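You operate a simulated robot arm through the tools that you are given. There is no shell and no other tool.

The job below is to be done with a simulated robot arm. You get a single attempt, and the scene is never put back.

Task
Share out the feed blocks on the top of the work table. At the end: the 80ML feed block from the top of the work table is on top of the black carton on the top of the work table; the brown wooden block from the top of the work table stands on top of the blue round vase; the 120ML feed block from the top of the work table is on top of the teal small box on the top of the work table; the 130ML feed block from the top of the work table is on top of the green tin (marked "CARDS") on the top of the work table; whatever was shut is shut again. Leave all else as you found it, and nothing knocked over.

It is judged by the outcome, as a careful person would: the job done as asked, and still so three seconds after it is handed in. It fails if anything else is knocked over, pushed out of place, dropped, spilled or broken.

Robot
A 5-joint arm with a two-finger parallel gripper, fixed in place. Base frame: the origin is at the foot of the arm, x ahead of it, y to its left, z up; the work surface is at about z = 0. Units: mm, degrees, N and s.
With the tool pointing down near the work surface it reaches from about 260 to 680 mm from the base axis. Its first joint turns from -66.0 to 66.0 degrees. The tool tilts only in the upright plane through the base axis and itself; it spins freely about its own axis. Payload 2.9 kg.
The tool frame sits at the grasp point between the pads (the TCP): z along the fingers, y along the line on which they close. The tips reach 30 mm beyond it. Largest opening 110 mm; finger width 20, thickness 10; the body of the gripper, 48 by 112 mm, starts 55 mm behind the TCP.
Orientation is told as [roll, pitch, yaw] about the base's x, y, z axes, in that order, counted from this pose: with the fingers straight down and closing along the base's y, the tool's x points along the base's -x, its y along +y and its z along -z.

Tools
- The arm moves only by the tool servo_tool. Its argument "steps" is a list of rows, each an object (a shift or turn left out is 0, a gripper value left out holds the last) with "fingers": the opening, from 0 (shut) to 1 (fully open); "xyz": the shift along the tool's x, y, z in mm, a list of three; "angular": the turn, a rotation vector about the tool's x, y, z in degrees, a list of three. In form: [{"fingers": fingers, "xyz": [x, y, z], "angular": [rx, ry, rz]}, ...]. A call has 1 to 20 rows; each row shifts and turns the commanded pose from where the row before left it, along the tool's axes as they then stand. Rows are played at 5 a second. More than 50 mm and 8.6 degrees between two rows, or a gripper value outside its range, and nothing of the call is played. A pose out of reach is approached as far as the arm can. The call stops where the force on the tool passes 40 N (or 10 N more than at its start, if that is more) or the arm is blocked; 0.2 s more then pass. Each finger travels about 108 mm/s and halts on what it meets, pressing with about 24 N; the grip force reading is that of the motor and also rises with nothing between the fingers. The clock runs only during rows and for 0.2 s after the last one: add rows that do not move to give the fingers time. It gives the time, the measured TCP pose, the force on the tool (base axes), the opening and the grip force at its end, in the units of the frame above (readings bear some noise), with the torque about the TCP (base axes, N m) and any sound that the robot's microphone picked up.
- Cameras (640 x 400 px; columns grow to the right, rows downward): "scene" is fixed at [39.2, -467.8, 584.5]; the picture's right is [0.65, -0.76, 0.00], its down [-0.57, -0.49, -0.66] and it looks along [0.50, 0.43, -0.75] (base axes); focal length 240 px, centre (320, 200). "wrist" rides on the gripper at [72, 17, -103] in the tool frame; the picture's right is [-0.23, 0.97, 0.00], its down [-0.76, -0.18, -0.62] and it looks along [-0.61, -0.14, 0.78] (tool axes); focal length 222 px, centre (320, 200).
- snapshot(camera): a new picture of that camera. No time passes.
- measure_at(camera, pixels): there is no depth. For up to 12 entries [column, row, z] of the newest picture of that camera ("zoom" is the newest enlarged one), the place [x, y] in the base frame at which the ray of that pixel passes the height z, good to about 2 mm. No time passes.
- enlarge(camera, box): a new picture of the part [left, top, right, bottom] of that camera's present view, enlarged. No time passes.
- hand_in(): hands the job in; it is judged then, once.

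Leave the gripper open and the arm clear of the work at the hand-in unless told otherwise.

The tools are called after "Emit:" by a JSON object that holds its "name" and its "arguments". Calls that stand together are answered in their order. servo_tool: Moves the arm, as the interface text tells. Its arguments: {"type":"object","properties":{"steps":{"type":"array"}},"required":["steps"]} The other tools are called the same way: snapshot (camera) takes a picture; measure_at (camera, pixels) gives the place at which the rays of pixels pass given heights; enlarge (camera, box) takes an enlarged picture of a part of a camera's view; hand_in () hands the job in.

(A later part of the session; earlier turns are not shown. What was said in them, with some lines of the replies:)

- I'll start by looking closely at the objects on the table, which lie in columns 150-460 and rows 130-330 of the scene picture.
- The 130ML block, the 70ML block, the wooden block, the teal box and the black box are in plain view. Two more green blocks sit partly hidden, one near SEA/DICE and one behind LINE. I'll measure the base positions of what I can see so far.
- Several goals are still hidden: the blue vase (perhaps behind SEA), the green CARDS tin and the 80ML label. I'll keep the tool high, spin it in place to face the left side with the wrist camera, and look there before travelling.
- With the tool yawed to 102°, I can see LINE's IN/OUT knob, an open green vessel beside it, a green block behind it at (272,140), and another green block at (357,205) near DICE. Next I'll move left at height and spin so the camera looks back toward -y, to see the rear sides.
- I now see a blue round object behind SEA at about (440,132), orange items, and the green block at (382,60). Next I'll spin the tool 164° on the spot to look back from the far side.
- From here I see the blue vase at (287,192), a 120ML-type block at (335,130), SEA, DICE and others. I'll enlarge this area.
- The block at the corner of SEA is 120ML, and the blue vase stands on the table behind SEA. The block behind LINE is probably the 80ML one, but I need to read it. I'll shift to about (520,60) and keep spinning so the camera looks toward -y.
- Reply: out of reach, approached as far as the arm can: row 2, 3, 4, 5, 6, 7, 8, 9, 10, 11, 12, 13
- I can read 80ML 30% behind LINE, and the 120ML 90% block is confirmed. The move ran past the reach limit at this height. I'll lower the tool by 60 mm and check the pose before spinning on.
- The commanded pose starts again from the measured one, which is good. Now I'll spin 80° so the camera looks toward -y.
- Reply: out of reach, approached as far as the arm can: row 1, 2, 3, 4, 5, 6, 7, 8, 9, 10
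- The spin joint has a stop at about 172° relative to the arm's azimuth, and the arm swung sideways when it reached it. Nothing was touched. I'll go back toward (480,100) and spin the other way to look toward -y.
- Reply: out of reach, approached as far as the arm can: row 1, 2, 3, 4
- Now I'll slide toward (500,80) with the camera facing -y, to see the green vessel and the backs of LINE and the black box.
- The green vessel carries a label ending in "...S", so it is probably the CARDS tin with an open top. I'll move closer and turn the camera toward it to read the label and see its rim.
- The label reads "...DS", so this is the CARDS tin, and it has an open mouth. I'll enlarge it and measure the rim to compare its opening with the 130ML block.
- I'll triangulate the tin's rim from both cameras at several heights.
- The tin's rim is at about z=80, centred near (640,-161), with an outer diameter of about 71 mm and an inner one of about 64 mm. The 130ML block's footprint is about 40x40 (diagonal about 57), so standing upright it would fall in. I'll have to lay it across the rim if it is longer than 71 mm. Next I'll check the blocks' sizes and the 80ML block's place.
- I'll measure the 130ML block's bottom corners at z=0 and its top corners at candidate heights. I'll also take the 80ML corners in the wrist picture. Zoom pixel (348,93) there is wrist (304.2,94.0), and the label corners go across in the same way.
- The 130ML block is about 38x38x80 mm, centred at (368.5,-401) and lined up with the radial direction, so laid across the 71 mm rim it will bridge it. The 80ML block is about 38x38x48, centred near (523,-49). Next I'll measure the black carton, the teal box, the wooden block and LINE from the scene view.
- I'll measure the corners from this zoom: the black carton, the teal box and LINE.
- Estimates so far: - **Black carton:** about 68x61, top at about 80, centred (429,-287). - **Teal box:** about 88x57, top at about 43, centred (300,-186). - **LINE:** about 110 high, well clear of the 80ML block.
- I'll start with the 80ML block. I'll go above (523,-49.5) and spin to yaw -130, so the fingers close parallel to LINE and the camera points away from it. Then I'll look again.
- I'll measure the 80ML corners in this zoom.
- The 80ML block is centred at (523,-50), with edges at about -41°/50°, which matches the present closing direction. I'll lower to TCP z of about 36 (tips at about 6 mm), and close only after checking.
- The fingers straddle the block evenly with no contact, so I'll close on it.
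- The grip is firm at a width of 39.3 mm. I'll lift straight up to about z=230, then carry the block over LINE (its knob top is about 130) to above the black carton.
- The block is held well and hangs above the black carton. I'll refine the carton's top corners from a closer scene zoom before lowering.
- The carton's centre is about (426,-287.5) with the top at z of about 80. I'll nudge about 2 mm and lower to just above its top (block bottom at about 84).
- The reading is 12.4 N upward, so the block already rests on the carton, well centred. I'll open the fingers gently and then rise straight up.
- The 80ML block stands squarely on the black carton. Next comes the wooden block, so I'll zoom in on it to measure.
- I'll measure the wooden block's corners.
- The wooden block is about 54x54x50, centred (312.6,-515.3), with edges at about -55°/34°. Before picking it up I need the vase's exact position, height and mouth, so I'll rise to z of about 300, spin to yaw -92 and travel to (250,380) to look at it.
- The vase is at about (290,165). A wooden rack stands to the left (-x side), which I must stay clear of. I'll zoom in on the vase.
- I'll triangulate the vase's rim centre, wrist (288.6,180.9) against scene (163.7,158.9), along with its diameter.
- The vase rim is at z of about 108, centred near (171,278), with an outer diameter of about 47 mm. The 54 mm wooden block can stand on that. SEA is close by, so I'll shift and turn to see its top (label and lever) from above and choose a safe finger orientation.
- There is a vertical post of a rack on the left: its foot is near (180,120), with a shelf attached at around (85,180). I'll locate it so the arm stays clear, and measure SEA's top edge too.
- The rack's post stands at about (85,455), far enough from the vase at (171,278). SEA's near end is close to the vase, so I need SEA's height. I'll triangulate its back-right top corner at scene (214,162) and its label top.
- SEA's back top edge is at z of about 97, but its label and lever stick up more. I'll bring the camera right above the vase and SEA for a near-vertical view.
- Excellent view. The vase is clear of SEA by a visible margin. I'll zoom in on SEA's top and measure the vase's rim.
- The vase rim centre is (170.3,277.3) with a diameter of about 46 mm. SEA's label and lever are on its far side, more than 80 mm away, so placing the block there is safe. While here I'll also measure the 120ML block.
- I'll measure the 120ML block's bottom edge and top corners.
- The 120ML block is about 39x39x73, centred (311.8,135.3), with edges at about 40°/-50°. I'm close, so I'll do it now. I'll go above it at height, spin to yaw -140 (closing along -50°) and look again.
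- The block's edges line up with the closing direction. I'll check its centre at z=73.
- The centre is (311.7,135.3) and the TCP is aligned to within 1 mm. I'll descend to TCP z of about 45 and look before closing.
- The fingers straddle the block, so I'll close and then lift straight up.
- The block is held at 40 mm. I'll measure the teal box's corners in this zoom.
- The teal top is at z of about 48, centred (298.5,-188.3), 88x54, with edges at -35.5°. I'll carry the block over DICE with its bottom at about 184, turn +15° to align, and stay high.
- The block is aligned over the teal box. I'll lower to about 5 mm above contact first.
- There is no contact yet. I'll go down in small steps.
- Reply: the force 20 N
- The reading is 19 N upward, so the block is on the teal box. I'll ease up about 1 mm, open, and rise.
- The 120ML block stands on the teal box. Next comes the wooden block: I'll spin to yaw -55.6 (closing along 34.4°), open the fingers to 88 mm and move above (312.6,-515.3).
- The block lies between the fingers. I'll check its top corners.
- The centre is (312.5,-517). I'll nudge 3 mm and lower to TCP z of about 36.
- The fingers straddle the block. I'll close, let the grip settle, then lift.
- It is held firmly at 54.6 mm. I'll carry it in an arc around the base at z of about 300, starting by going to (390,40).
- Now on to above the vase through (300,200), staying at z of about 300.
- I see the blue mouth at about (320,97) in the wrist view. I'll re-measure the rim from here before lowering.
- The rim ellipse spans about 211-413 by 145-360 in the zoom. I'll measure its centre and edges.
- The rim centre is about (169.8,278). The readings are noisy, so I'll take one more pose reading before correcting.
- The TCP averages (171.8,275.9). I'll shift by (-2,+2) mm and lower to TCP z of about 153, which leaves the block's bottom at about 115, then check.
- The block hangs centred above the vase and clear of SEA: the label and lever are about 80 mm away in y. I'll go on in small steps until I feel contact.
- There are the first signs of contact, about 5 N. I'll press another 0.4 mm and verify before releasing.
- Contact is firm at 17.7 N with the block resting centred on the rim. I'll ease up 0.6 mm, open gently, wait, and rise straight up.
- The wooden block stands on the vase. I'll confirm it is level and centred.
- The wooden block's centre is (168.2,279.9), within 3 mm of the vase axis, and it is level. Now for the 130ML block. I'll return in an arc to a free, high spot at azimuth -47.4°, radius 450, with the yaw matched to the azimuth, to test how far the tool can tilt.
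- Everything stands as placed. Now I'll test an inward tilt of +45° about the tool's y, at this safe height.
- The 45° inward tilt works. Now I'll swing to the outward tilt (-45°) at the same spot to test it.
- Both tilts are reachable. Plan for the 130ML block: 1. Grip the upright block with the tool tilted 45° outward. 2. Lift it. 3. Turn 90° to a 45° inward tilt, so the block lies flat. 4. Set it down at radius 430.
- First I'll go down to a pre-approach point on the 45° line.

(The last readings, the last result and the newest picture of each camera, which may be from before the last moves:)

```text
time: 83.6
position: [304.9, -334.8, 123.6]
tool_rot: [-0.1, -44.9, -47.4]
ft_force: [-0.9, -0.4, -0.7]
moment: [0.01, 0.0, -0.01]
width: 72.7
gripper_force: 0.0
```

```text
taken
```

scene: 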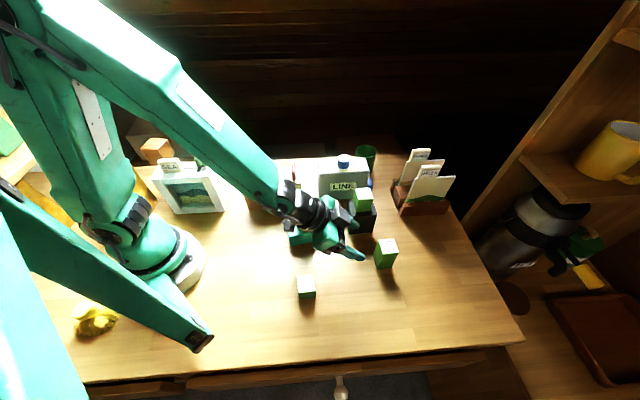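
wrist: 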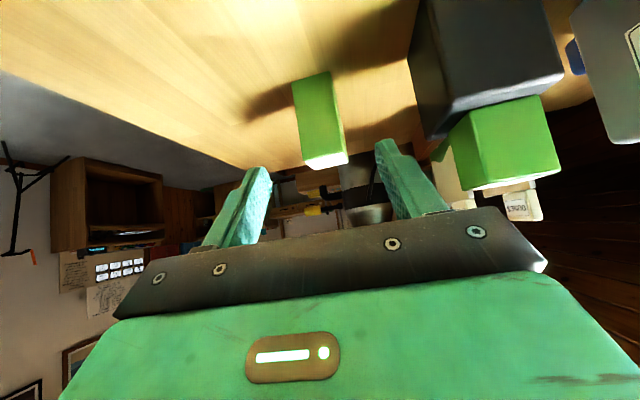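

The block sits centred between the fingers in the wrist view, at column 320. I'll advance 60 mm along the 45° tool axis and check.

Emit:
{"name": "servo_tool", "arguments": {"steps": [{"xyz": [0, 0, 30]}, {"xyz": [0, 0, 30]}, {}]}}

Emit:
{"name": "snapshot", "arguments": {"camera": "wrist"}}

Emit:
{"name": "enlarge", "arguments": {"camera": "scene", "box": [280, 190, 420, 290]}}

```text
time: 84.4
position: [334.7, -366.3, 81.2]
tool_rot: [-0.1, -45.0, -47.4]
ft_force: [-0.3, -0.4, 0.0]
moment: [0.01, -0.01, -0.02]
width: 72.7
gripper_force: 0.1
```

```text
taken
```

wrist: 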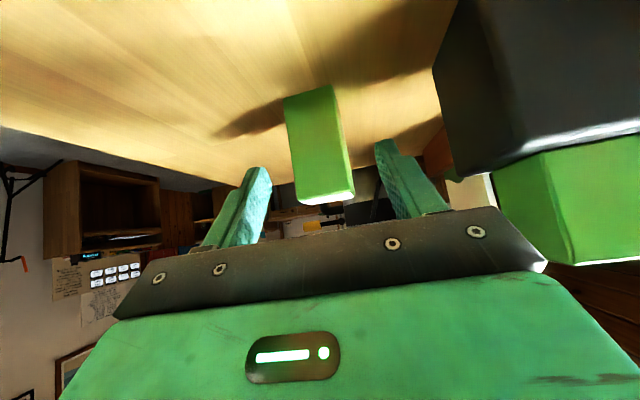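

```text
4.00 times, centred on (350, 240) of scene
```

zoom: 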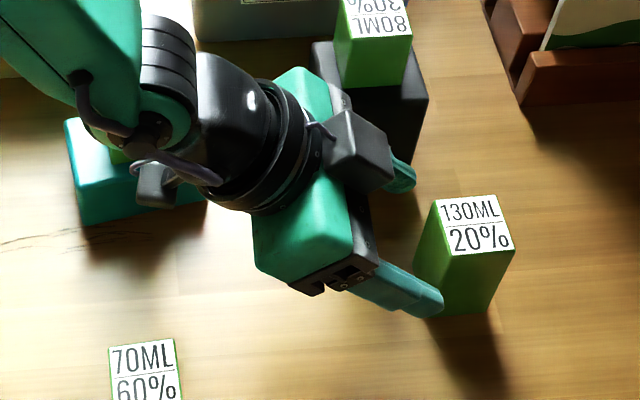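

I'm still clear of everything and the force is near zero. I'll advance the remaining 50 mm to the grip point.

Emit:
{"name": "servo_tool", "arguments": {"steps": [{"xyz": [0, 0, 25]}, {"xyz": [0, 0, 25]}, {}]}}

Emit:
{"name": "snapshot", "arguments": {"camera": "wrist"}}

Emit:
{"name": "enlarge", "arguments": {"camera": "scene", "box": [280, 190, 420, 290]}}

```text
time: 85.2
position: [358.9, -392.0, 46.1]
tool_rot: [-0.1, -45.0, -47.5]
ft_force: [-0.6, -0.4, -0.3]
moment: [0.02, -0.01, -0.01]
width: 72.7
gripper_force: 0.0
```

```text
taken
```

wrist: 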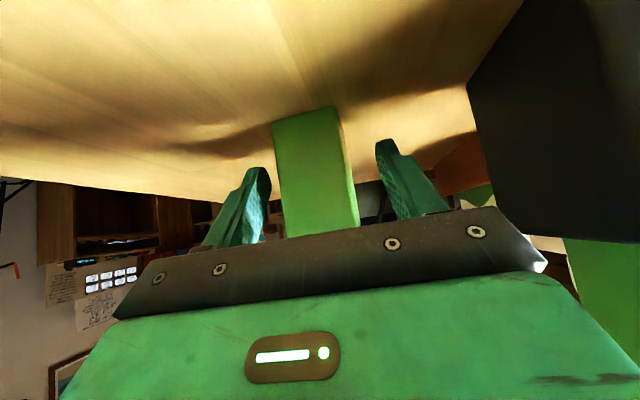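

```text
4.00 times, centred on (350, 240) of scene
```

zoom: 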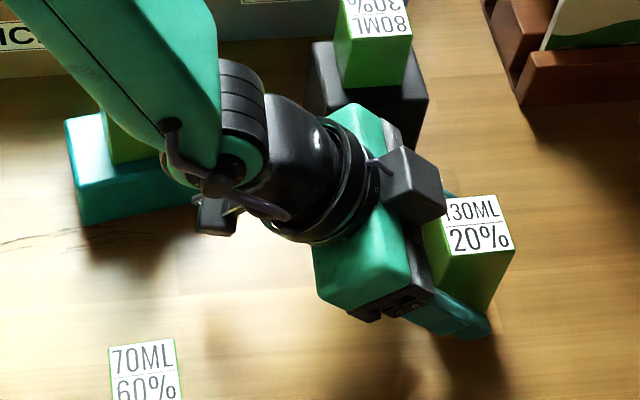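

The fingers straddle the upright block and the forces are near zero. I'll close on it.

Emit:
{"name": "servo_tool", "arguments": {"steps": [{"fingers": 0}, {}, {}, {}]}}

Emit:
{"name": "enlarge", "arguments": {"camera": "scene", "box": [340, 200, 430, 290]}}

```text
time: 86.2
position: [358.6, -390.5, 45.2]
tool_rot: [-0.1, -45.0, -47.4]
ft_force: [-0.1, -0.2, 1.1]
moment: [-0.05, -0.01, 0.01]
width: 40.0
gripper_force: 23.4
```

```text
4.44 times, centred on (385, 245) of scene
```

zoom: 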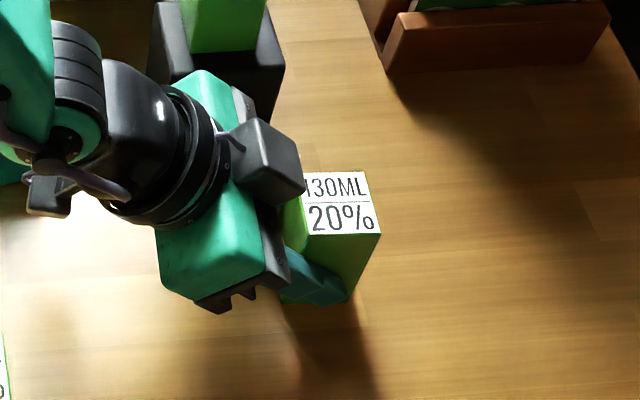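

The block is gripped at 40 mm. I'll lift straight up, 20 mm first and then more.

Emit:
{"name": "servo_tool", "arguments": {"steps": [{"xyz": [-7.1, 0, -7.1]}, {"xyz": [-7.1, 0, -7.1]}, {}]}}

Emit:
{"name": "enlarge", "arguments": {"camera": "scene", "box": [340, 200, 430, 290]}}

```text
time: 87.0
position: [357.8, -390.6, 64.7]
tool_rot: [-0.1, -45.0, -47.3]
ft_force: [-1.0, -0.1, -1.8]
moment: [0.04, 0.03, -0.01]
width: 39.7
gripper_force: 23.7
```

```text
4.44 times, centred on (385, 245) of scene
```

zoom: 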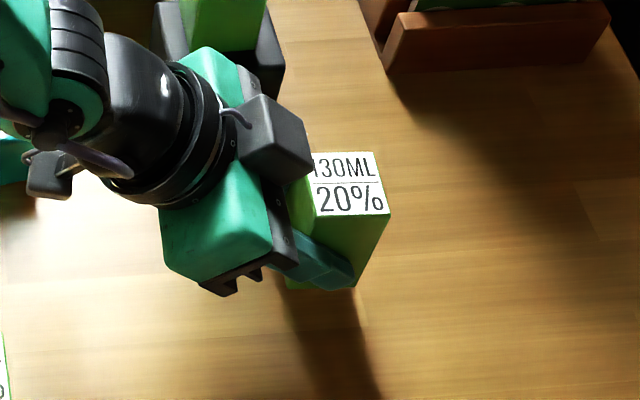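

It is held upright with no slip. I'll raise to z of about 200, bring it in to radius 440, and rotate by 90° to the 45° inward tilt in the air.

Emit:
{"name": "servo_tool", "arguments": {"steps": [{"xyz": [-31.8, 0, -31.8]}, {"xyz": [-31.8, 0, -31.8]}, {"xyz": [-31.8, 0, -31.8]}, {"xyz": [31.8, 0, -31.8]}, {"xyz": [31.8, 0, -31.8]}, {"angular": [0, 7.5, 0]}, {"angular": [0, 7.5, 0]}, {"angular": [0, 7.5, 0]}, {"angular": [0, 7.5, 0]}, {"angular": [0, 7.5, 0]}, {"angular": [0, 7.5, 0]}, {"angular": [0, 7.5, 0]}, {"angular": [0, 7.5, 0]}, {"angular": [0, 7.5, 0]}, {"angular": [0, 7.5, 0]}, {"angular": [0, 7.5, 0]}, {"angular": [0, 7.5, 0]}, {}]}}

Emit:
{"name": "snapshot", "arguments": {"camera": "scene"}}

Emit:
{"name": "snapshot", "arguments": {"camera": "wrist"}}

```text
time: 90.8
position: [298.5, -324.9, 199.1]
tool_rot: [0.1, 45.2, -47.4]
ft_force: [0.7, 0.2, 0.3]
moment: [-0.05, 0.01, -0.05]
width: 39.5
gripper_force: 23.9
```

```text
taken
```

scene: 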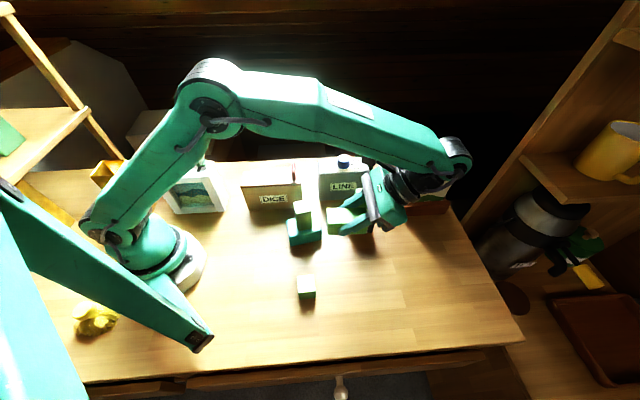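

```text
taken
```

wrist: 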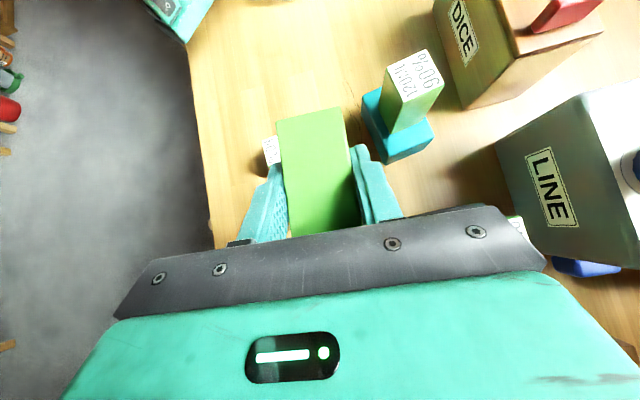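

The block now lies level in the grip. I'll lower it straight down at radius 440 over the clear patch, stopping about 7 mm above the table.

Emit:
{"name": "servo_tool", "arguments": {"steps": [{"xyz": [-28.3, 0, 28.3]}, {"xyz": [-28.3, 0, 28.3]}, {"xyz": [-28.3, 0, 28.3]}, {"xyz": [-21.2, 0, 21.2]}, {"xyz": [-6, 0, 6]}, {}]}}

Emit:
{"name": "snapshot", "arguments": {"camera": "scene"}}

Emit:
{"name": "enlarge", "arguments": {"camera": "scene", "box": [290, 200, 410, 290]}}

```text
time: 92.2
position: [297.9, -326.3, 42.8]
tool_rot: [0.3, 44.9, -47.4]
ft_force: [0.7, -0.5, -0.8]
moment: [-0.01, 0.01, 0.0]
width: 39.8
gripper_force: 24.2
```

```text
taken
```

scene: 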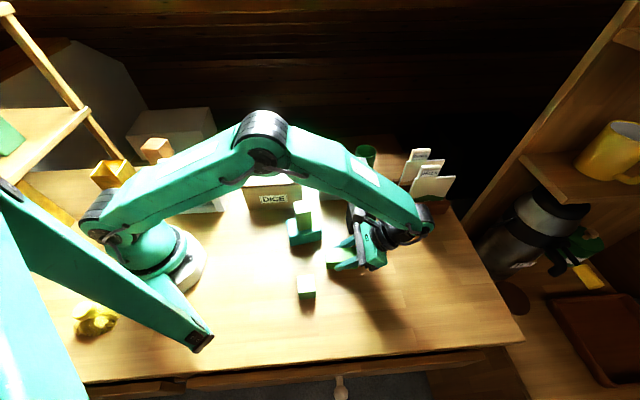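

```text
4.44 times, centred on (350, 245) of scene
```

zoom: 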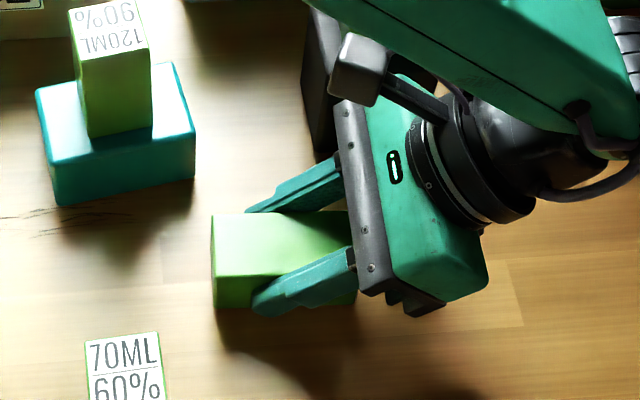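

There is a good gap to everything around it. I'll go down in small steps to the table.

Emit:
{"name": "servo_tool", "arguments": {"steps": [{"xyz": [-2.1, 0, 2.1]}, {"xyz": [-2.1, 0, 2.1]}, {}]}}

Emit:
{"name": "servo_tool", "arguments": {"steps": [{"xyz": [-0.9, 0, 0.9]}, {}]}}

Emit:
{"name": "servo_tool", "arguments": {"steps": [{"xyz": [-0.7, 0, 0.7]}, {}]}}

```text
time: 93.0
position: [298.9, -327.0, 35.5]
tool_rot: [0.1, 44.9, -47.5]
ft_force: [-0.1, 0.2, -1.8]
moment: [0.0, -0.02, 0.01]
width: 39.5
gripper_force: 24.5
```

```text
time: 93.6
position: [298.1, -326.4, 35.7]
tool_rot: [0.2, 45.0, -47.4]
ft_force: [-1.5, 2.4, 14.2]
moment: [-0.34, -0.28, 0.02]
width: 39.6
gripper_force: 23.9
```

```text
time: 94.2
position: [298.6, -327.3, 36.0]
tool_rot: [0.2, 45.0, -47.4]
ft_force: [4.1, -0.1, 18.6]
moment: [0.07, 0.04, 0.01]
width: 39.9
gripper_force: 24.0
```

The block is flat on the table: 18.6 N and the torque is near zero. I'll ease off, open, and back out along the tool axis.

Emit:
{"name": "servo_tool", "arguments": {"steps": [{"xyz": [0.4, 0, -0.4]}, {"fingers": 0.42}, {"fingers": 0.6}, {}, {"xyz": [0, 0, -20]}, {"xyz": [0, 0, -40]}, {"xyz": [0, 0, -40]}, {"xyz": [20, 0, -40]}, {}]}}

Emit:
{"name": "snapshot", "arguments": {"camera": "scene"}}

Emit:
{"name": "enlarge", "arguments": {"camera": "scene", "box": [290, 200, 410, 290]}}

```text
time: 96.2
position: [351.6, -383.7, 146.2]
tool_rot: [0.1, 44.9, -47.4]
ft_force: [-0.6, -0.3, 1.0]
moment: [0.0, -0.02, 0.02]
width: 66.1
gripper_force: 0.0
out of reach, approached as far as the arm can: row 8
```

```text
taken
```

scene: 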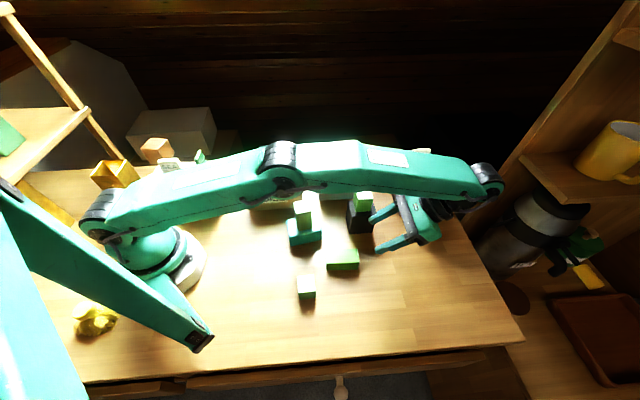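

```text
4.44 times, centred on (350, 245) of scene
```

zoom: 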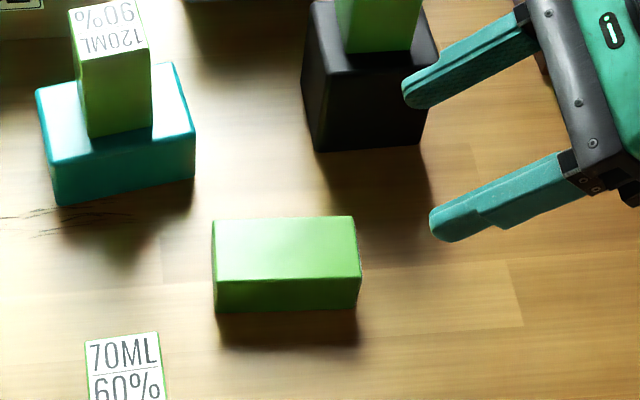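

The 130ML block lies flat and nothing else moved. I'll measure its new pose.

Emit:
{"name": "measure_at", "arguments": {"camera": "zoom", "pixels": [[217, 310, 0], [359, 311, 0], [211, 223, 40], [352, 216, 40], [362, 279, 40], [217, 281, 40]]}}

```text
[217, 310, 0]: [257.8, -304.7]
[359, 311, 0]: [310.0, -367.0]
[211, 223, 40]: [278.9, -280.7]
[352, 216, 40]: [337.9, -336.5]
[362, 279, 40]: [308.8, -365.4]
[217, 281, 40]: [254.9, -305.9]
```

The block's centre is (295,-322), 80 mm long and lying radially. Now I'll turn the tool to a slight outward tilt (-20°), which gives better reach at the tin and keeps the camera high above LINE, and then hover over the block.

Emit:
{"name": "servo_tool", "arguments": {"steps": [{"angular": [0, -8.12, 0]}, {"angular": [0, -8.12, 0]}, {"angular": [0, -8.12, 0]}, {"angular": [0, -8.12, 0]}, {"angular": [0, -8.12, 0]}, {"angular": [0, -8.12, 0]}, {"angular": [0, -8.12, 0]}, {"angular": [0, -8.12, 0]}, {"xyz": [46.4, 0, -3]}, {"xyz": [46.4, 0, -3]}, {}]}}

Emit:
{"name": "snapshot", "arguments": {"camera": "wrist"}}

Emit:
{"name": "enlarge", "arguments": {"camera": "wrist", "box": [240, 40, 400, 200]}}

```text
time: 98.6
position: [290.6, -315.1, 117.8]
tool_rot: [0.0, -20.0, -47.4]
ft_force: [-1.1, 0.1, 0.8]
moment: [-0.03, -0.04, 0.01]
width: 65.8
gripper_force: 0.0
```

```text
taken
```

wrist: 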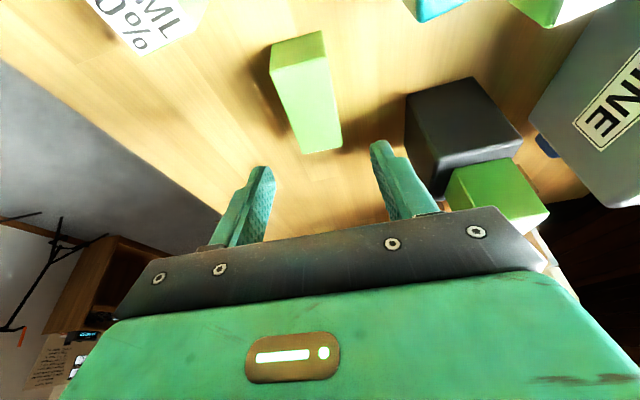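

```text
2.50 times, centred on (320, 120) of wrist
```

zoom: 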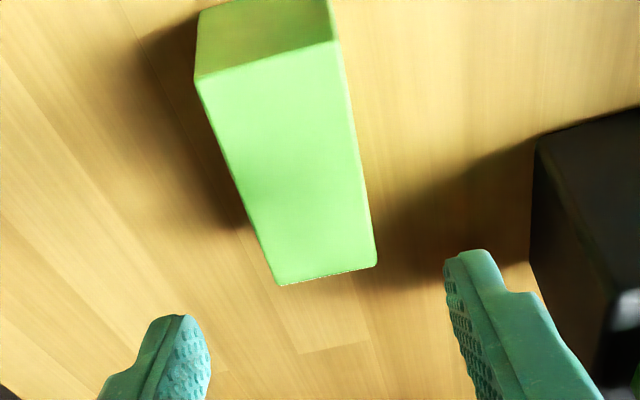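

I'll measure the lying block's top corners from this view.

Emit:
{"name": "measure_at", "arguments": {"camera": "zoom", "pixels": [[196, 80, 40], [337, 41, 40], [377, 265, 40], [279, 286, 40]]}}

```text
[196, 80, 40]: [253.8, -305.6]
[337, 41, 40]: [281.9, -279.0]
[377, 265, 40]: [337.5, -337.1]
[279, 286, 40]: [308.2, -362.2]
```

The block's centre is (295.3,-321), aligned with the radial direction. I'll go down vertically to grip it at TCP z of about 37.

Emit:
{"name": "servo_tool", "arguments": {"steps": [{"xyz": [8.7, -0.5, 25.5]}, {"xyz": [8.7, 0, 25.5]}, {"xyz": [8.7, 0, 25.5]}, {}]}}

Emit:
{"name": "snapshot", "arguments": {"camera": "wrist"}}

Emit:
{"name": "enlarge", "arguments": {"camera": "scene", "box": [290, 200, 410, 290]}}

```text
time: 99.6
position: [291.7, -317.5, 37.2]
tool_rot: [0.0, -20.0, -47.4]
ft_force: [0.7, 0.4, 0.0]
moment: [0.01, -0.01, 0.0]
width: 65.9
gripper_force: 0.0
```

```text
taken
```

wrist: 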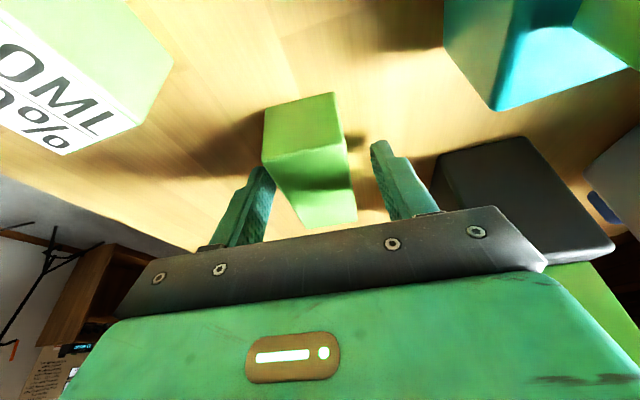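

```text
4.44 times, centred on (350, 245) of scene
```

zoom: 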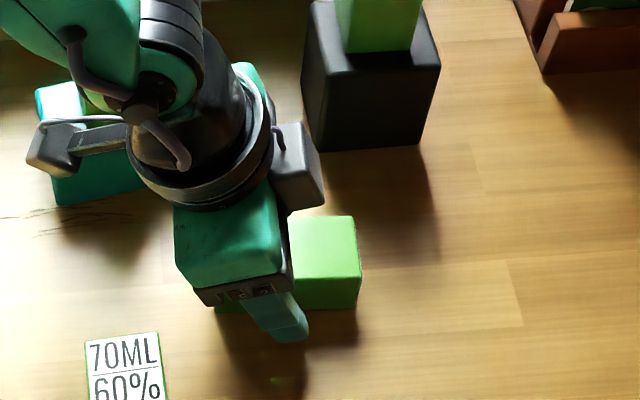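

The fingers straddle the lying block, so I'll close.

Emit:
{"name": "servo_tool", "arguments": {"steps": [{"fingers": 0}, {}, {}, {}]}}

Emit:
{"name": "servo_tool", "arguments": {"steps": [{"xyz": [-6.8, 0, -18.8]}, {"xyz": [-15, 0, -41.4]}, {"xyz": [-15, 0, -41.4]}, {"xyz": [-15, 0, -41.4]}, {"xyz": [-15, 0, -41.4]}, {}]}}

Emit:
{"name": "snapshot", "arguments": {"camera": "wrist"}}

Emit:
{"name": "snapshot", "arguments": {"camera": "scene"}}

```text
time: 100.6
position: [291.7, -317.5, 38.6]
tool_rot: [0.0, -20.1, -47.4]
ft_force: [1.0, -0.3, 0.3]
moment: [-0.03, -0.01, 0.02]
width: 39.8
gripper_force: 24.7
```

```text
time: 102.0
position: [288.9, -318.6, 235.8]
tool_rot: [0.0, -19.9, -47.5]
ft_force: [-0.5, 0.4, -0.2]
moment: [0.0, -0.01, 0.04]
width: 39.4
gripper_force: 24.6
```

```text
taken
```

wrist: 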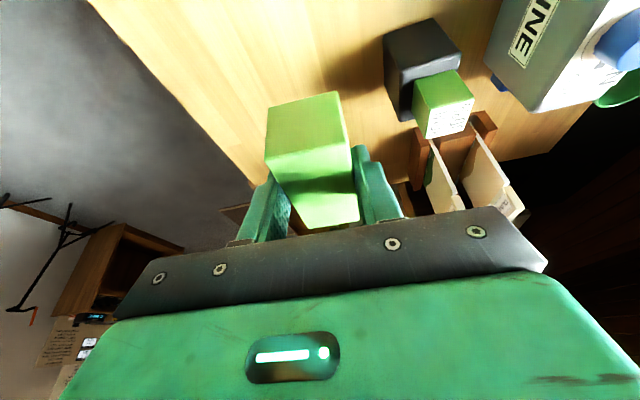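

```text
taken
```

scene: 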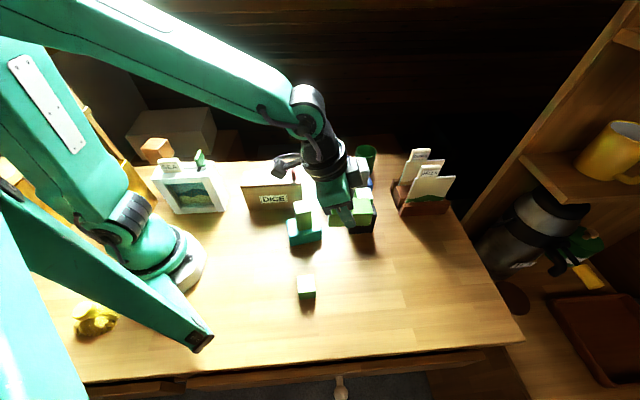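

The lying block is held firmly. I'll swing around the base from azimuth -47.5° to about -14° at radius 430, with z at about 236 and the tilt kept in the radial plane.

Emit:
{"name": "servo_tool", "arguments": {"steps": [{"xyz": [1.4, 35.8, -0.5], "angular": [-1.631, 0, -4.484]}, {"xyz": [1.4, 35.8, -0.5], "angular": [-1.631, 0, -4.484]}, {}]}}

```text
time: 102.8
position: [339.9, -265.0, 234.5]
tool_rot: [0.0, -19.9, -37.8]
ft_force: [-0.2, 0.0, -2.4]
moment: [0.02, 0.04, -0.01]
width: 39.7
gripper_force: 23.8
```

The radius is 431 and the azimuth -37.9°, matching the yaw, so the convention holds. I'll continue the swing to -14.1°.

Emit:
{"name": "servo_tool", "arguments": {"steps": [{"xyz": [1.4, 35.8, -0.5], "angular": [-1.628, 0, -4.474]}, {"xyz": [1.4, 35.8, -0.5], "angular": [-1.628, 0, -4.474]}, {"xyz": [1.4, 35.8, -0.5], "angular": [-1.628, 0, -4.474]}, {"xyz": [1.4, 35.8, -0.5], "angular": [-1.628, 0, -4.474]}, {"xyz": [1.4, 35.8, -0.5], "angular": [-1.628, 0, -4.474]}, {}]}}

Emit:
{"name": "snapshot", "arguments": {"camera": "wrist"}}

Emit:
{"name": "snapshot", "arguments": {"camera": "scene"}}

```text
time: 104.2
position: [417.4, -103.9, 235.4]
tool_rot: [0.1, -20.1, -14.0]
ft_force: [-0.4, 0.2, -1.9]
moment: [0.0, -0.01, 0.01]
width: 39.7
gripper_force: 23.8
```

```text
taken
```

wrist: 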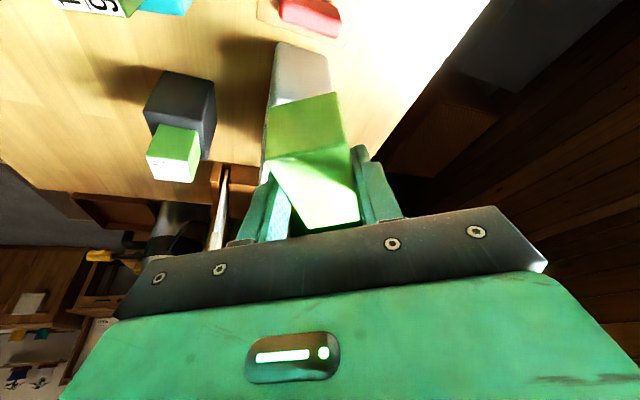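

```text
taken
```

scene: 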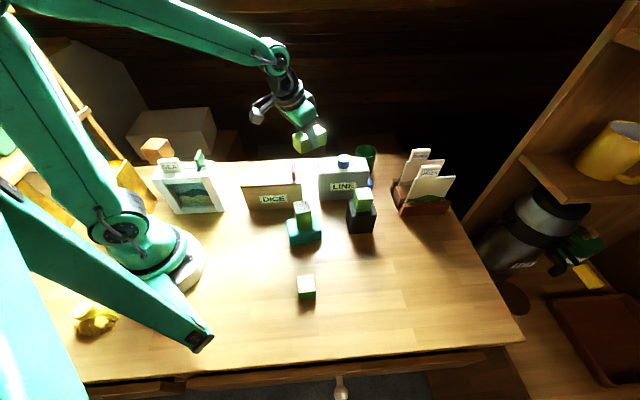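

I'm at azimuth -14° and radius 430. I'll extend radially outward at constant height to about radius 650, passing well above LINE, and then look at the tin.

Emit:
{"name": "servo_tool", "arguments": {"steps": [{"xyz": [-42.1, 0, 15.3]}, {"xyz": [-42.1, 0, 15.3]}, {"xyz": [-42.1, 0, 15.3]}, {"xyz": [-42.1, 0, 15.3]}, {"xyz": [-42.1, 0, 15.3]}, {}]}}

Emit:
{"name": "snapshot", "arguments": {"camera": "wrist"}}

Emit:
{"name": "enlarge", "arguments": {"camera": "wrist", "box": [260, 0, 400, 120]}}

```text
time: 105.6
position: [633.5, -162.1, 231.4]
tool_rot: [0.0, -19.8, -14.2]
ft_force: [0.3, -0.4, -0.7]
moment: [-0.01, -0.02, -0.02]
width: 39.7
gripper_force: 23.8
```

```text
taken
```

wrist: 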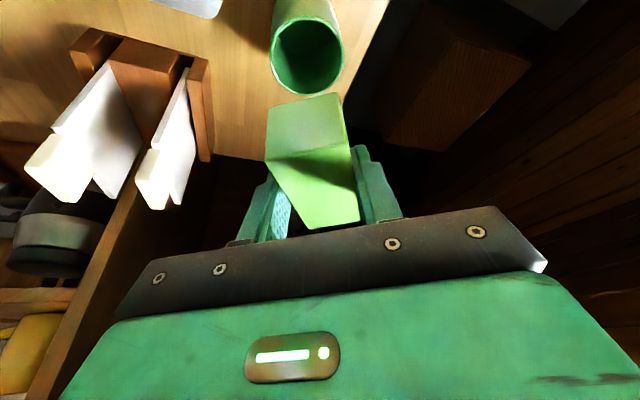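

```text
3.33 times, centred on (330, 60) of wrist
```

zoom: 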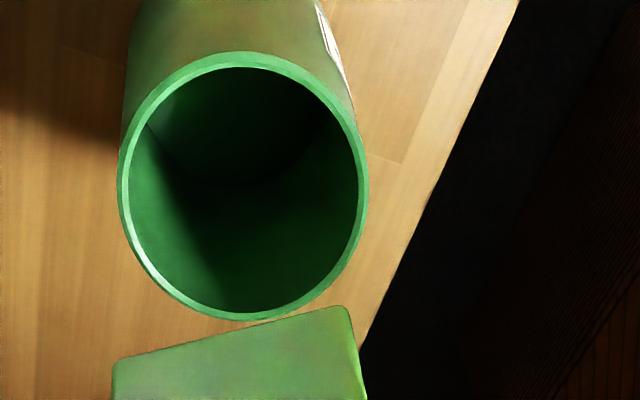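

The tin's rim is clearly visible below the block. I'll measure its extremes at candidate rim heights.

Emit:
{"name": "measure_at", "arguments": {"camera": "zoom", "pixels": [[243, 186, 78], [243, 186, 82], [243, 186, 86], [118, 180, 82], [369, 190, 82], [243, 52, 82], [243, 321, 82], [160, 86, 82], [325, 285, 82], [340, 95, 82], [150, 275, 82]]}}

```text
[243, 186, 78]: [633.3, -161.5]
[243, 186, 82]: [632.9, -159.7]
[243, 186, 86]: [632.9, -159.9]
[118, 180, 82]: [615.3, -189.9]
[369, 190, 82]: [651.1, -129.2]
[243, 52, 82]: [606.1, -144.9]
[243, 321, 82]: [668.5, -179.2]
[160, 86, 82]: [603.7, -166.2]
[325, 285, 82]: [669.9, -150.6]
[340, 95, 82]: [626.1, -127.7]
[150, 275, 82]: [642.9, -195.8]
```

The rim centre is about (636,-160.5) with a diameter of about 70.5 mm, so radius 656 and azimuth -14.2°. I'll take a couple more TCP readings to average out the noise.

Emit:
{"name": "servo_tool", "arguments": {"steps": [{}]}}

Emit:
{"name": "servo_tool", "arguments": {"steps": [{}]}}

Emit:
{"name": "servo_tool", "arguments": {"steps": [{}]}}

```text
time: 106.0
position: [634.2, -160.9, 232.2]
tool_rot: [-0.1, -20.0, -14.2]
ft_force: [-0.6, 0.7, -1.7]
moment: [-0.01, 0.02, 0.02]
width: 39.7
gripper_force: 23.8
```

```text
time: 106.4
position: [634.8, -160.4, 231.9]
tool_rot: [-0.1, -20.0, -14.1]
ft_force: [-0.2, 0.2, 0.2]
moment: [-0.01, -0.02, -0.04]
width: 39.5
gripper_force: 23.6
```

```text
time: 106.8
position: [634.0, -160.2, 230.9]
tool_rot: [0.0, -20.0, -14.1]
ft_force: [-0.6, -0.2, -1.9]
moment: [0.02, 0.02, 0.01]
width: 39.9
gripper_force: 24.3
```

The TCP averages radius 654.2, so the block's centre is at about 659. I'll shift 3 mm inward and lower to about 7 mm above the rim.

Emit:
{"name": "servo_tool", "arguments": {"steps": [{"xyz": [3.1, 0.6, -1.1]}, {"xyz": [10.3, 0, 28.2]}, {"xyz": [12, 0, 32.9]}, {"xyz": [10.3, 0, 28.2]}, {"xyz": [2, 0, 5.6]}, {}]}}

Emit:
{"name": "snapshot", "arguments": {"camera": "wrist"}}

Emit:
{"name": "snapshot", "arguments": {"camera": "scene"}}

Emit:
{"name": "enlarge", "arguments": {"camera": "scene", "box": [320, 100, 420, 190]}}

```text
time: 108.2
position: [631.5, -158.5, 133.2]
tool_rot: [0.0, -20.1, -14.1]
ft_force: [0.8, -0.6, -0.5]
moment: [0.05, 0.02, 0.01]
width: 39.7
gripper_force: 24.5
```

```text
taken
```

wrist: 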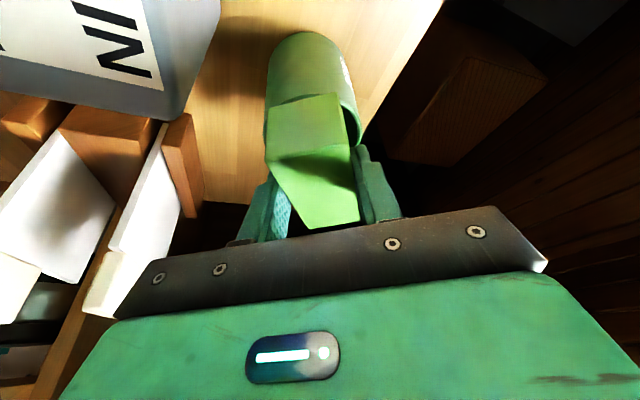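

```text
taken
```

scene: 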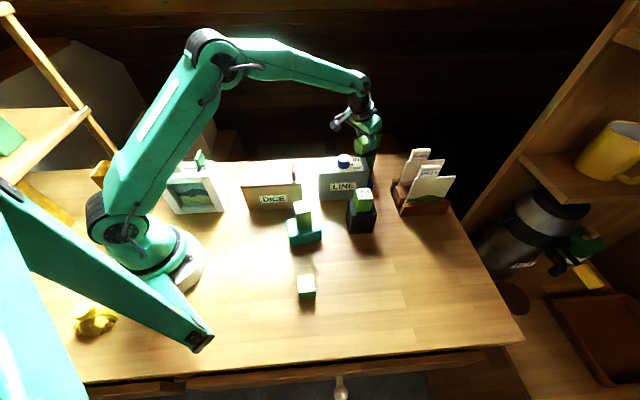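

```text
4.44 times, centred on (370, 145) of scene
```

zoom: 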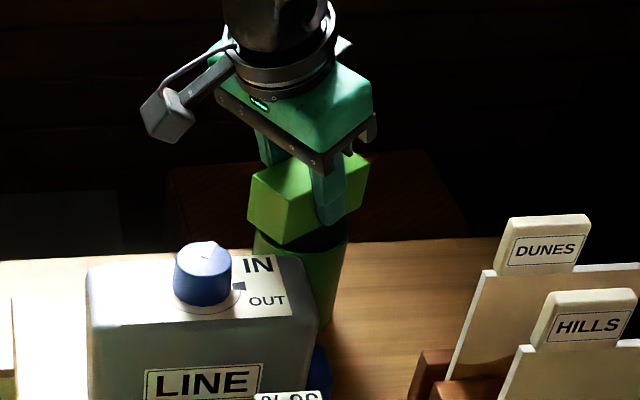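

The block is right above the tin with the camera clear of the knob. I'll go down in small steps.

Emit:
{"name": "servo_tool", "arguments": {"steps": [{"xyz": [1, 0, 2.8]}, {"xyz": [1, 0, 2.8]}, {}]}}

Emit:
{"name": "servo_tool", "arguments": {"steps": [{"xyz": [0.5, 0, 1.4]}, {}]}}

Emit:
{"name": "servo_tool", "arguments": {"steps": [{"xyz": [0.5, 0, 1.4]}, {}]}}

```text
time: 109.0
position: [631.2, -158.6, 127.5]
tool_rot: [0.0, -20.0, -14.1]
ft_force: [0.1, 0.4, -1.2]
moment: [-0.01, 0.0, 0.0]
width: 39.7
gripper_force: 24.3
```

```text
time: 109.6
position: [630.4, -158.6, 125.4]
tool_rot: [-0.1, -19.9, -14.1]
ft_force: [0.1, 0.3, -1.0]
moment: [0.0, -0.03, -0.04]
width: 39.5
gripper_force: 24.3
```

```text
time: 110.2
position: [631.2, -159.1, 125.4]
tool_rot: [0.0, -20.0, -14.1]
ft_force: [-0.3, 0.5, -1.3]
moment: [-0.01, 0.03, 0.02]
width: 39.8
gripper_force: 23.7
```

There is no contact yet. I'll continue in 1 mm steps.

Emit:
{"name": "servo_tool", "arguments": {"steps": [{"xyz": [0.35, 0, 0.95]}, {}]}}

Emit:
{"name": "servo_tool", "arguments": {"steps": [{"xyz": [0.35, 0, 0.95]}, {}]}}

```text
time: 110.8
position: [630.6, -158.0, 123.5]
tool_rot: [0.0, -20.0, -14.2]
ft_force: [0.2, 0.8, -0.9]
moment: [0.03, 0.01, -0.02]
width: 39.7
gripper_force: 23.8
```

```text
time: 111.4
position: [630.7, -159.8, 123.7]
tool_rot: [0.0, -20.0, -14.2]
ft_force: [-0.3, 1.2, 1.2]
moment: [0.05, 0.03, 0.0]
width: 39.6
gripper_force: 24.4
```

Contact is just beginning: the z force rose to +1.2. I'll go half a millimetre more.

Emit:
{"name": "servo_tool", "arguments": {"steps": [{"xyz": [0.2, 0, 0.5]}, {}]}}

Emit:
{"name": "snapshot", "arguments": {"camera": "wrist"}}

Emit:
{"name": "enlarge", "arguments": {"camera": "wrist", "box": [230, 20, 400, 240]}}

```text
time: 112.0
position: [631.6, -158.8, 123.4]
tool_rot: [0.0, -20.1, -14.0]
ft_force: [-2.9, 1.3, 5.8]
moment: [0.04, 0.26, -0.01]
width: 39.7
gripper_force: 23.4
```

```text
taken
```

wrist: 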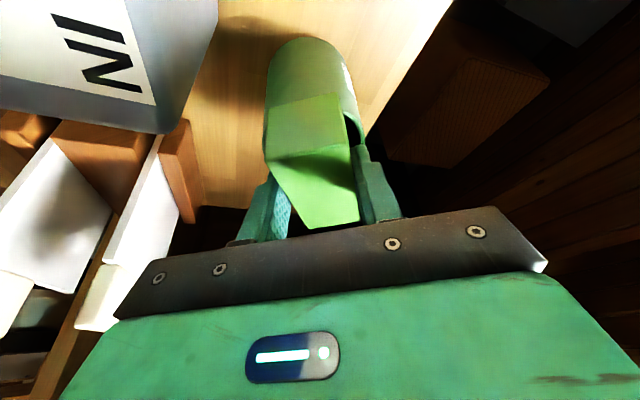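

```text
1.82 times, centred on (315, 130) of wrist
```

zoom: 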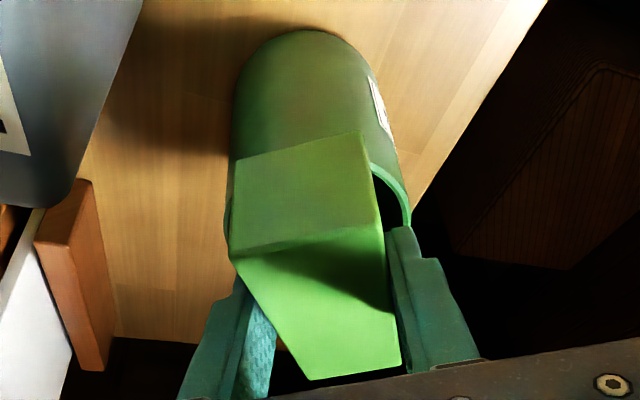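

The contact is light (about 7 N) and so far on the inner rim. I'll press 0.6 mm more so that it seats flat.

Emit:
{"name": "servo_tool", "arguments": {"steps": [{"xyz": [0.2, 0, 0.55]}, {}]}}

```text
time: 112.6
position: [631.0, -159.0, 122.1]
tool_rot: [0.0, -20.1, -14.0]
ft_force: [-4.3, 1.7, 14.6]
moment: [0.13, 0.5, 0.02]
width: 39.5
gripper_force: 24.2
```

The torque shows that only the inner rim is touched, so the block's outer end is a hair high. I'll pitch the tool by +1°, which lowers the outer end, and read again.

Emit:
{"name": "servo_tool", "arguments": {"steps": [{"xyz": [-0.2, 0, -0.5]}, {"angular": [0, 0.7, 0]}, {}]}}

```text
time: 113.4
position: [632.5, -159.0, 123.1]
tool_rot: [0.0, -19.5, -14.2]
ft_force: [1.0, -3.2, 14.1]
moment: [-0.23, -0.5, -0.06]
width: 40.0
gripper_force: 23.5
```

The contact moved to the outer rim, so level lies halfway. I'll go back 0.35° and check.

Emit:
{"name": "servo_tool", "arguments": {"steps": [{"angular": [0, -0.33, 0]}, {}]}}

```text
time: 114.0
position: [631.6, -158.7, 122.3]
tool_rot: [0.0, -19.7, -14.1]
ft_force: [2.2, -3.0, 17.5]
moment: [-0.18, -0.19, 0.01]
width: 39.8
gripper_force: 23.8
```

The contact is now centred and the torques are small and balanced. I'll ease off slightly, open gently, wait, and back out along the tool axis.

Emit:
{"name": "servo_tool", "arguments": {"steps": [{"xyz": [-0.15, 0, -0.4]}, {"fingers": 0.4}, {"fingers": 0.46}, {"fingers": 0.58}, {}, {"xyz": [0, 0, -8]}, {"xyz": [0, 0, -15]}, {"xyz": [0, 0, -30]}, {"xyz": [0, 0, -45]}, {}]}}

Emit:
{"name": "snapshot", "arguments": {"camera": "wrist"}}

Emit:
{"name": "enlarge", "arguments": {"camera": "scene", "box": [320, 100, 420, 190]}}

```text
time: 116.2
position: [599.0, -152.6, 213.3]
tool_rot: [-0.1, -19.5, -14.1]
ft_force: [-0.1, 0.3, 0.3]
moment: [0.03, 0.01, 0.04]
width: 63.6
gripper_force: 0.0
```

```text
taken
```

wrist: 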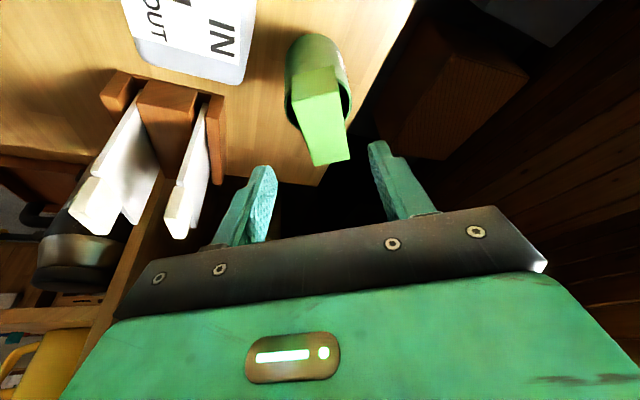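

```text
4.44 times, centred on (370, 145) of scene
```

zoom: 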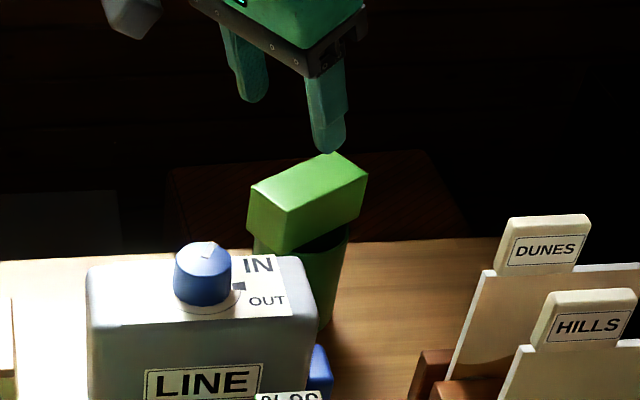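

The 130ML block bridges the tin's rim. I'll look closer to verify that it is level and centred.

Emit:
{"name": "enlarge", "arguments": {"camera": "wrist", "box": [260, 20, 380, 180]}}

Emit:
{"name": "enlarge", "arguments": {"camera": "scene", "box": [345, 125, 395, 175]}}

```text
2.50 times, centred on (320, 100) of wrist
```

zoom: 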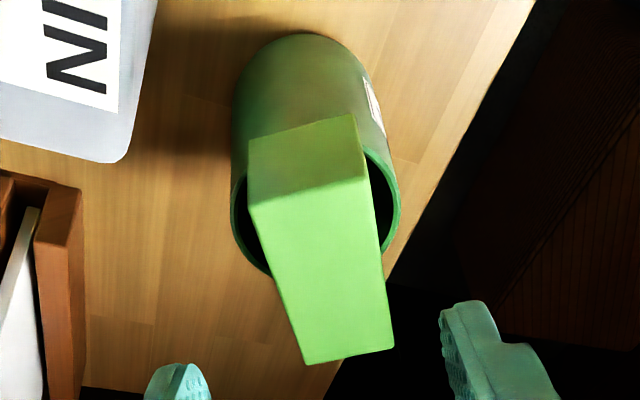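

```text
8.00 times, centred on (370, 150) of scene
```

zoom: 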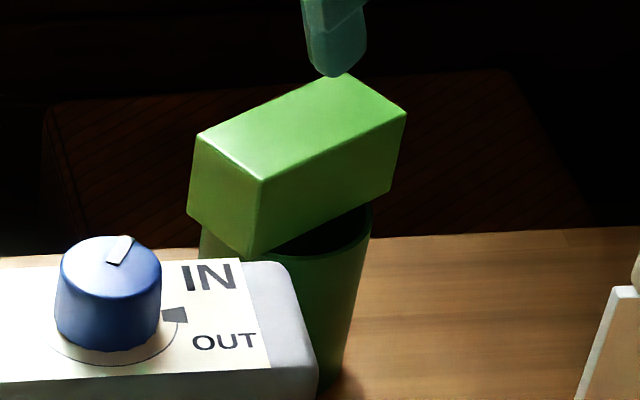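

I'll measure the block's top corners at z of about 123 against the rim centre (636,-160.5).

Emit:
{"name": "measure_at", "arguments": {"camera": "zoom", "pixels": [[196, 136, 123], [340, 74, 123], [406, 113, 123], [262, 181, 123]]}}

Emit:
{"name": "measure_at", "arguments": {"camera": "wrist", "pixels": [[290.8, 103.2, 123], [338.8, 92, 123], [350, 159.2, 123], [314, 165.6, 123]]}}

```text
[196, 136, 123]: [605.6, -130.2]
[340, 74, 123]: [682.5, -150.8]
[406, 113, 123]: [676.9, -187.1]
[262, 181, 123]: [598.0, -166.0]
```

```text
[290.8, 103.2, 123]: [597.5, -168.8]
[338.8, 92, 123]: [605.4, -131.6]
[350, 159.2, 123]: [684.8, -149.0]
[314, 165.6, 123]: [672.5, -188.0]
```

Both views agree: the block is level and centred at about (640,-159), within 4-5 mm of the tin's axis, so all four support points are well on the rim. I'll retreat inward and up, bring the tool back to vertical, open the gripper, and check the whole scene.

Emit:
{"name": "servo_tool", "arguments": {"steps": [{"xyz": [28.4, 0, -31.6]}, {"xyz": [28.4, 0, -31.6]}, {"xyz": [28.4, 0, -31.6]}, {"xyz": [28.4, 0, -31.6]}, {"angular": [0, 6.5, 0]}, {"angular": [0, 6.5, 0]}, {"angular": [0, 6.5, 0]}, {"fingers": 1, "xyz": [0, 0, -40]}, {}, {}]}}

Emit:
{"name": "snapshot", "arguments": {"camera": "scene"}}

Emit:
{"name": "snapshot", "arguments": {"camera": "wrist"}}

```text
time: 118.4
position: [454.0, -114.0, 335.0]
tool_rot: [0.0, 0.0, -14.0]
ft_force: [0.0, -0.4, -0.3]
moment: [0.01, 0.02, 0.0]
width: 109.8
gripper_force: 0.1
```

```text
taken
```

scene: 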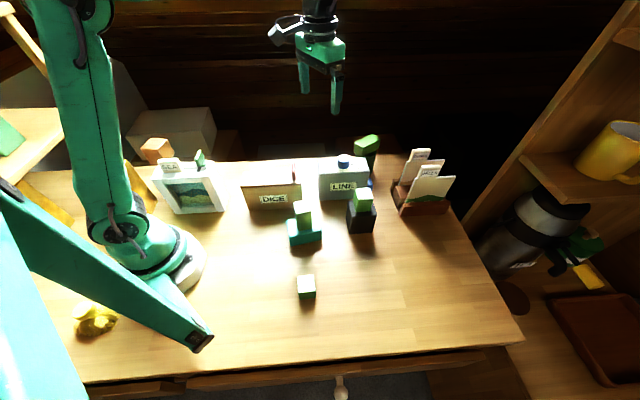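

```text
taken
```

wrist: 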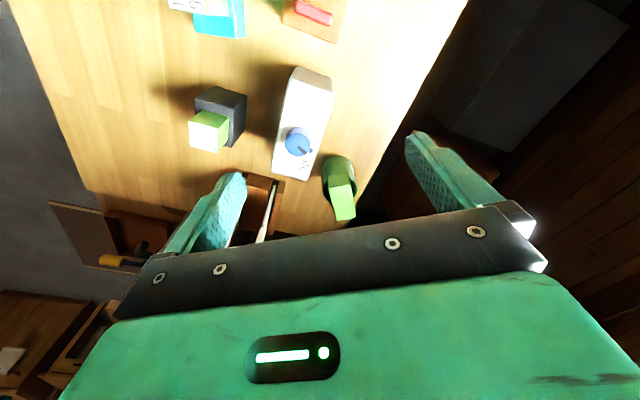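

All four blocks are where they belong, and SEA, DICE, LINE, HILLS/DUNES and the 70ML block are in their original spots. I'll zoom in once more for a final check.

Emit:
{"name": "enlarge", "arguments": {"camera": "scene", "box": [130, 120, 300, 230]}}

Emit:
{"name": "enlarge", "arguments": {"camera": "scene", "box": [280, 125, 460, 310]}}

```text
3.64 times, centred on (215, 175) of scene
```

zoom: 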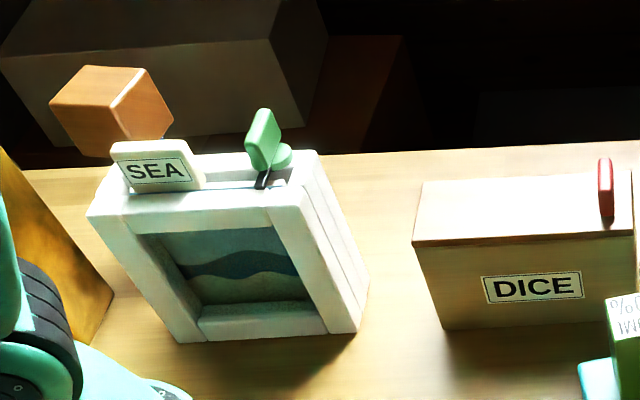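

```text
2.16 times, centred on (370, 218) of scene
```

zoom: 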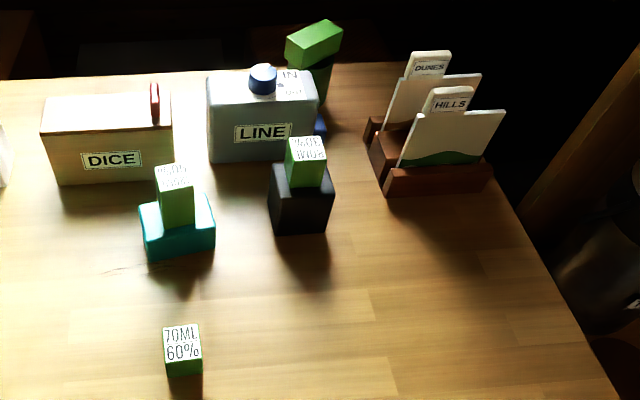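

The final check looks right:
- **80ML block:** on the black carton.
- **120ML block:** on the teal box.
- **130ML block:** lying across the rim of the CARDS tin.
- **Wooden block:** on the blue vase.

Nothing had to be opened, nothing else moved, and the gripper is open and clear of the work. I'll hand in.

Emit:
{"name": "hand_in", "arguments": {}}

```text
The job is handed in.
```

I put all four blocks where you asked and handed the job in. I don't have the judge's result.

- **80ML feed block:** it stands on the black carton, centred.
- **120ML feed block:** it stands on the teal small box.
- **130ML feed block:** it lies on its side across the rim of the green CARDS tin. The tin is open at the top and the block would have fallen in if stood upright. It sits level, about 4–5 mm off the tin's centre.
- **Brown wooden block:** it stands on the blue round vase, within about 3 mm of centre.

I didn't need to open anything, so there was nothing to shut again. In the final pictures the other objects, including the 70ML block, are where they started and nothing is knocked over. The gripper is open and the arm is clear of the work.
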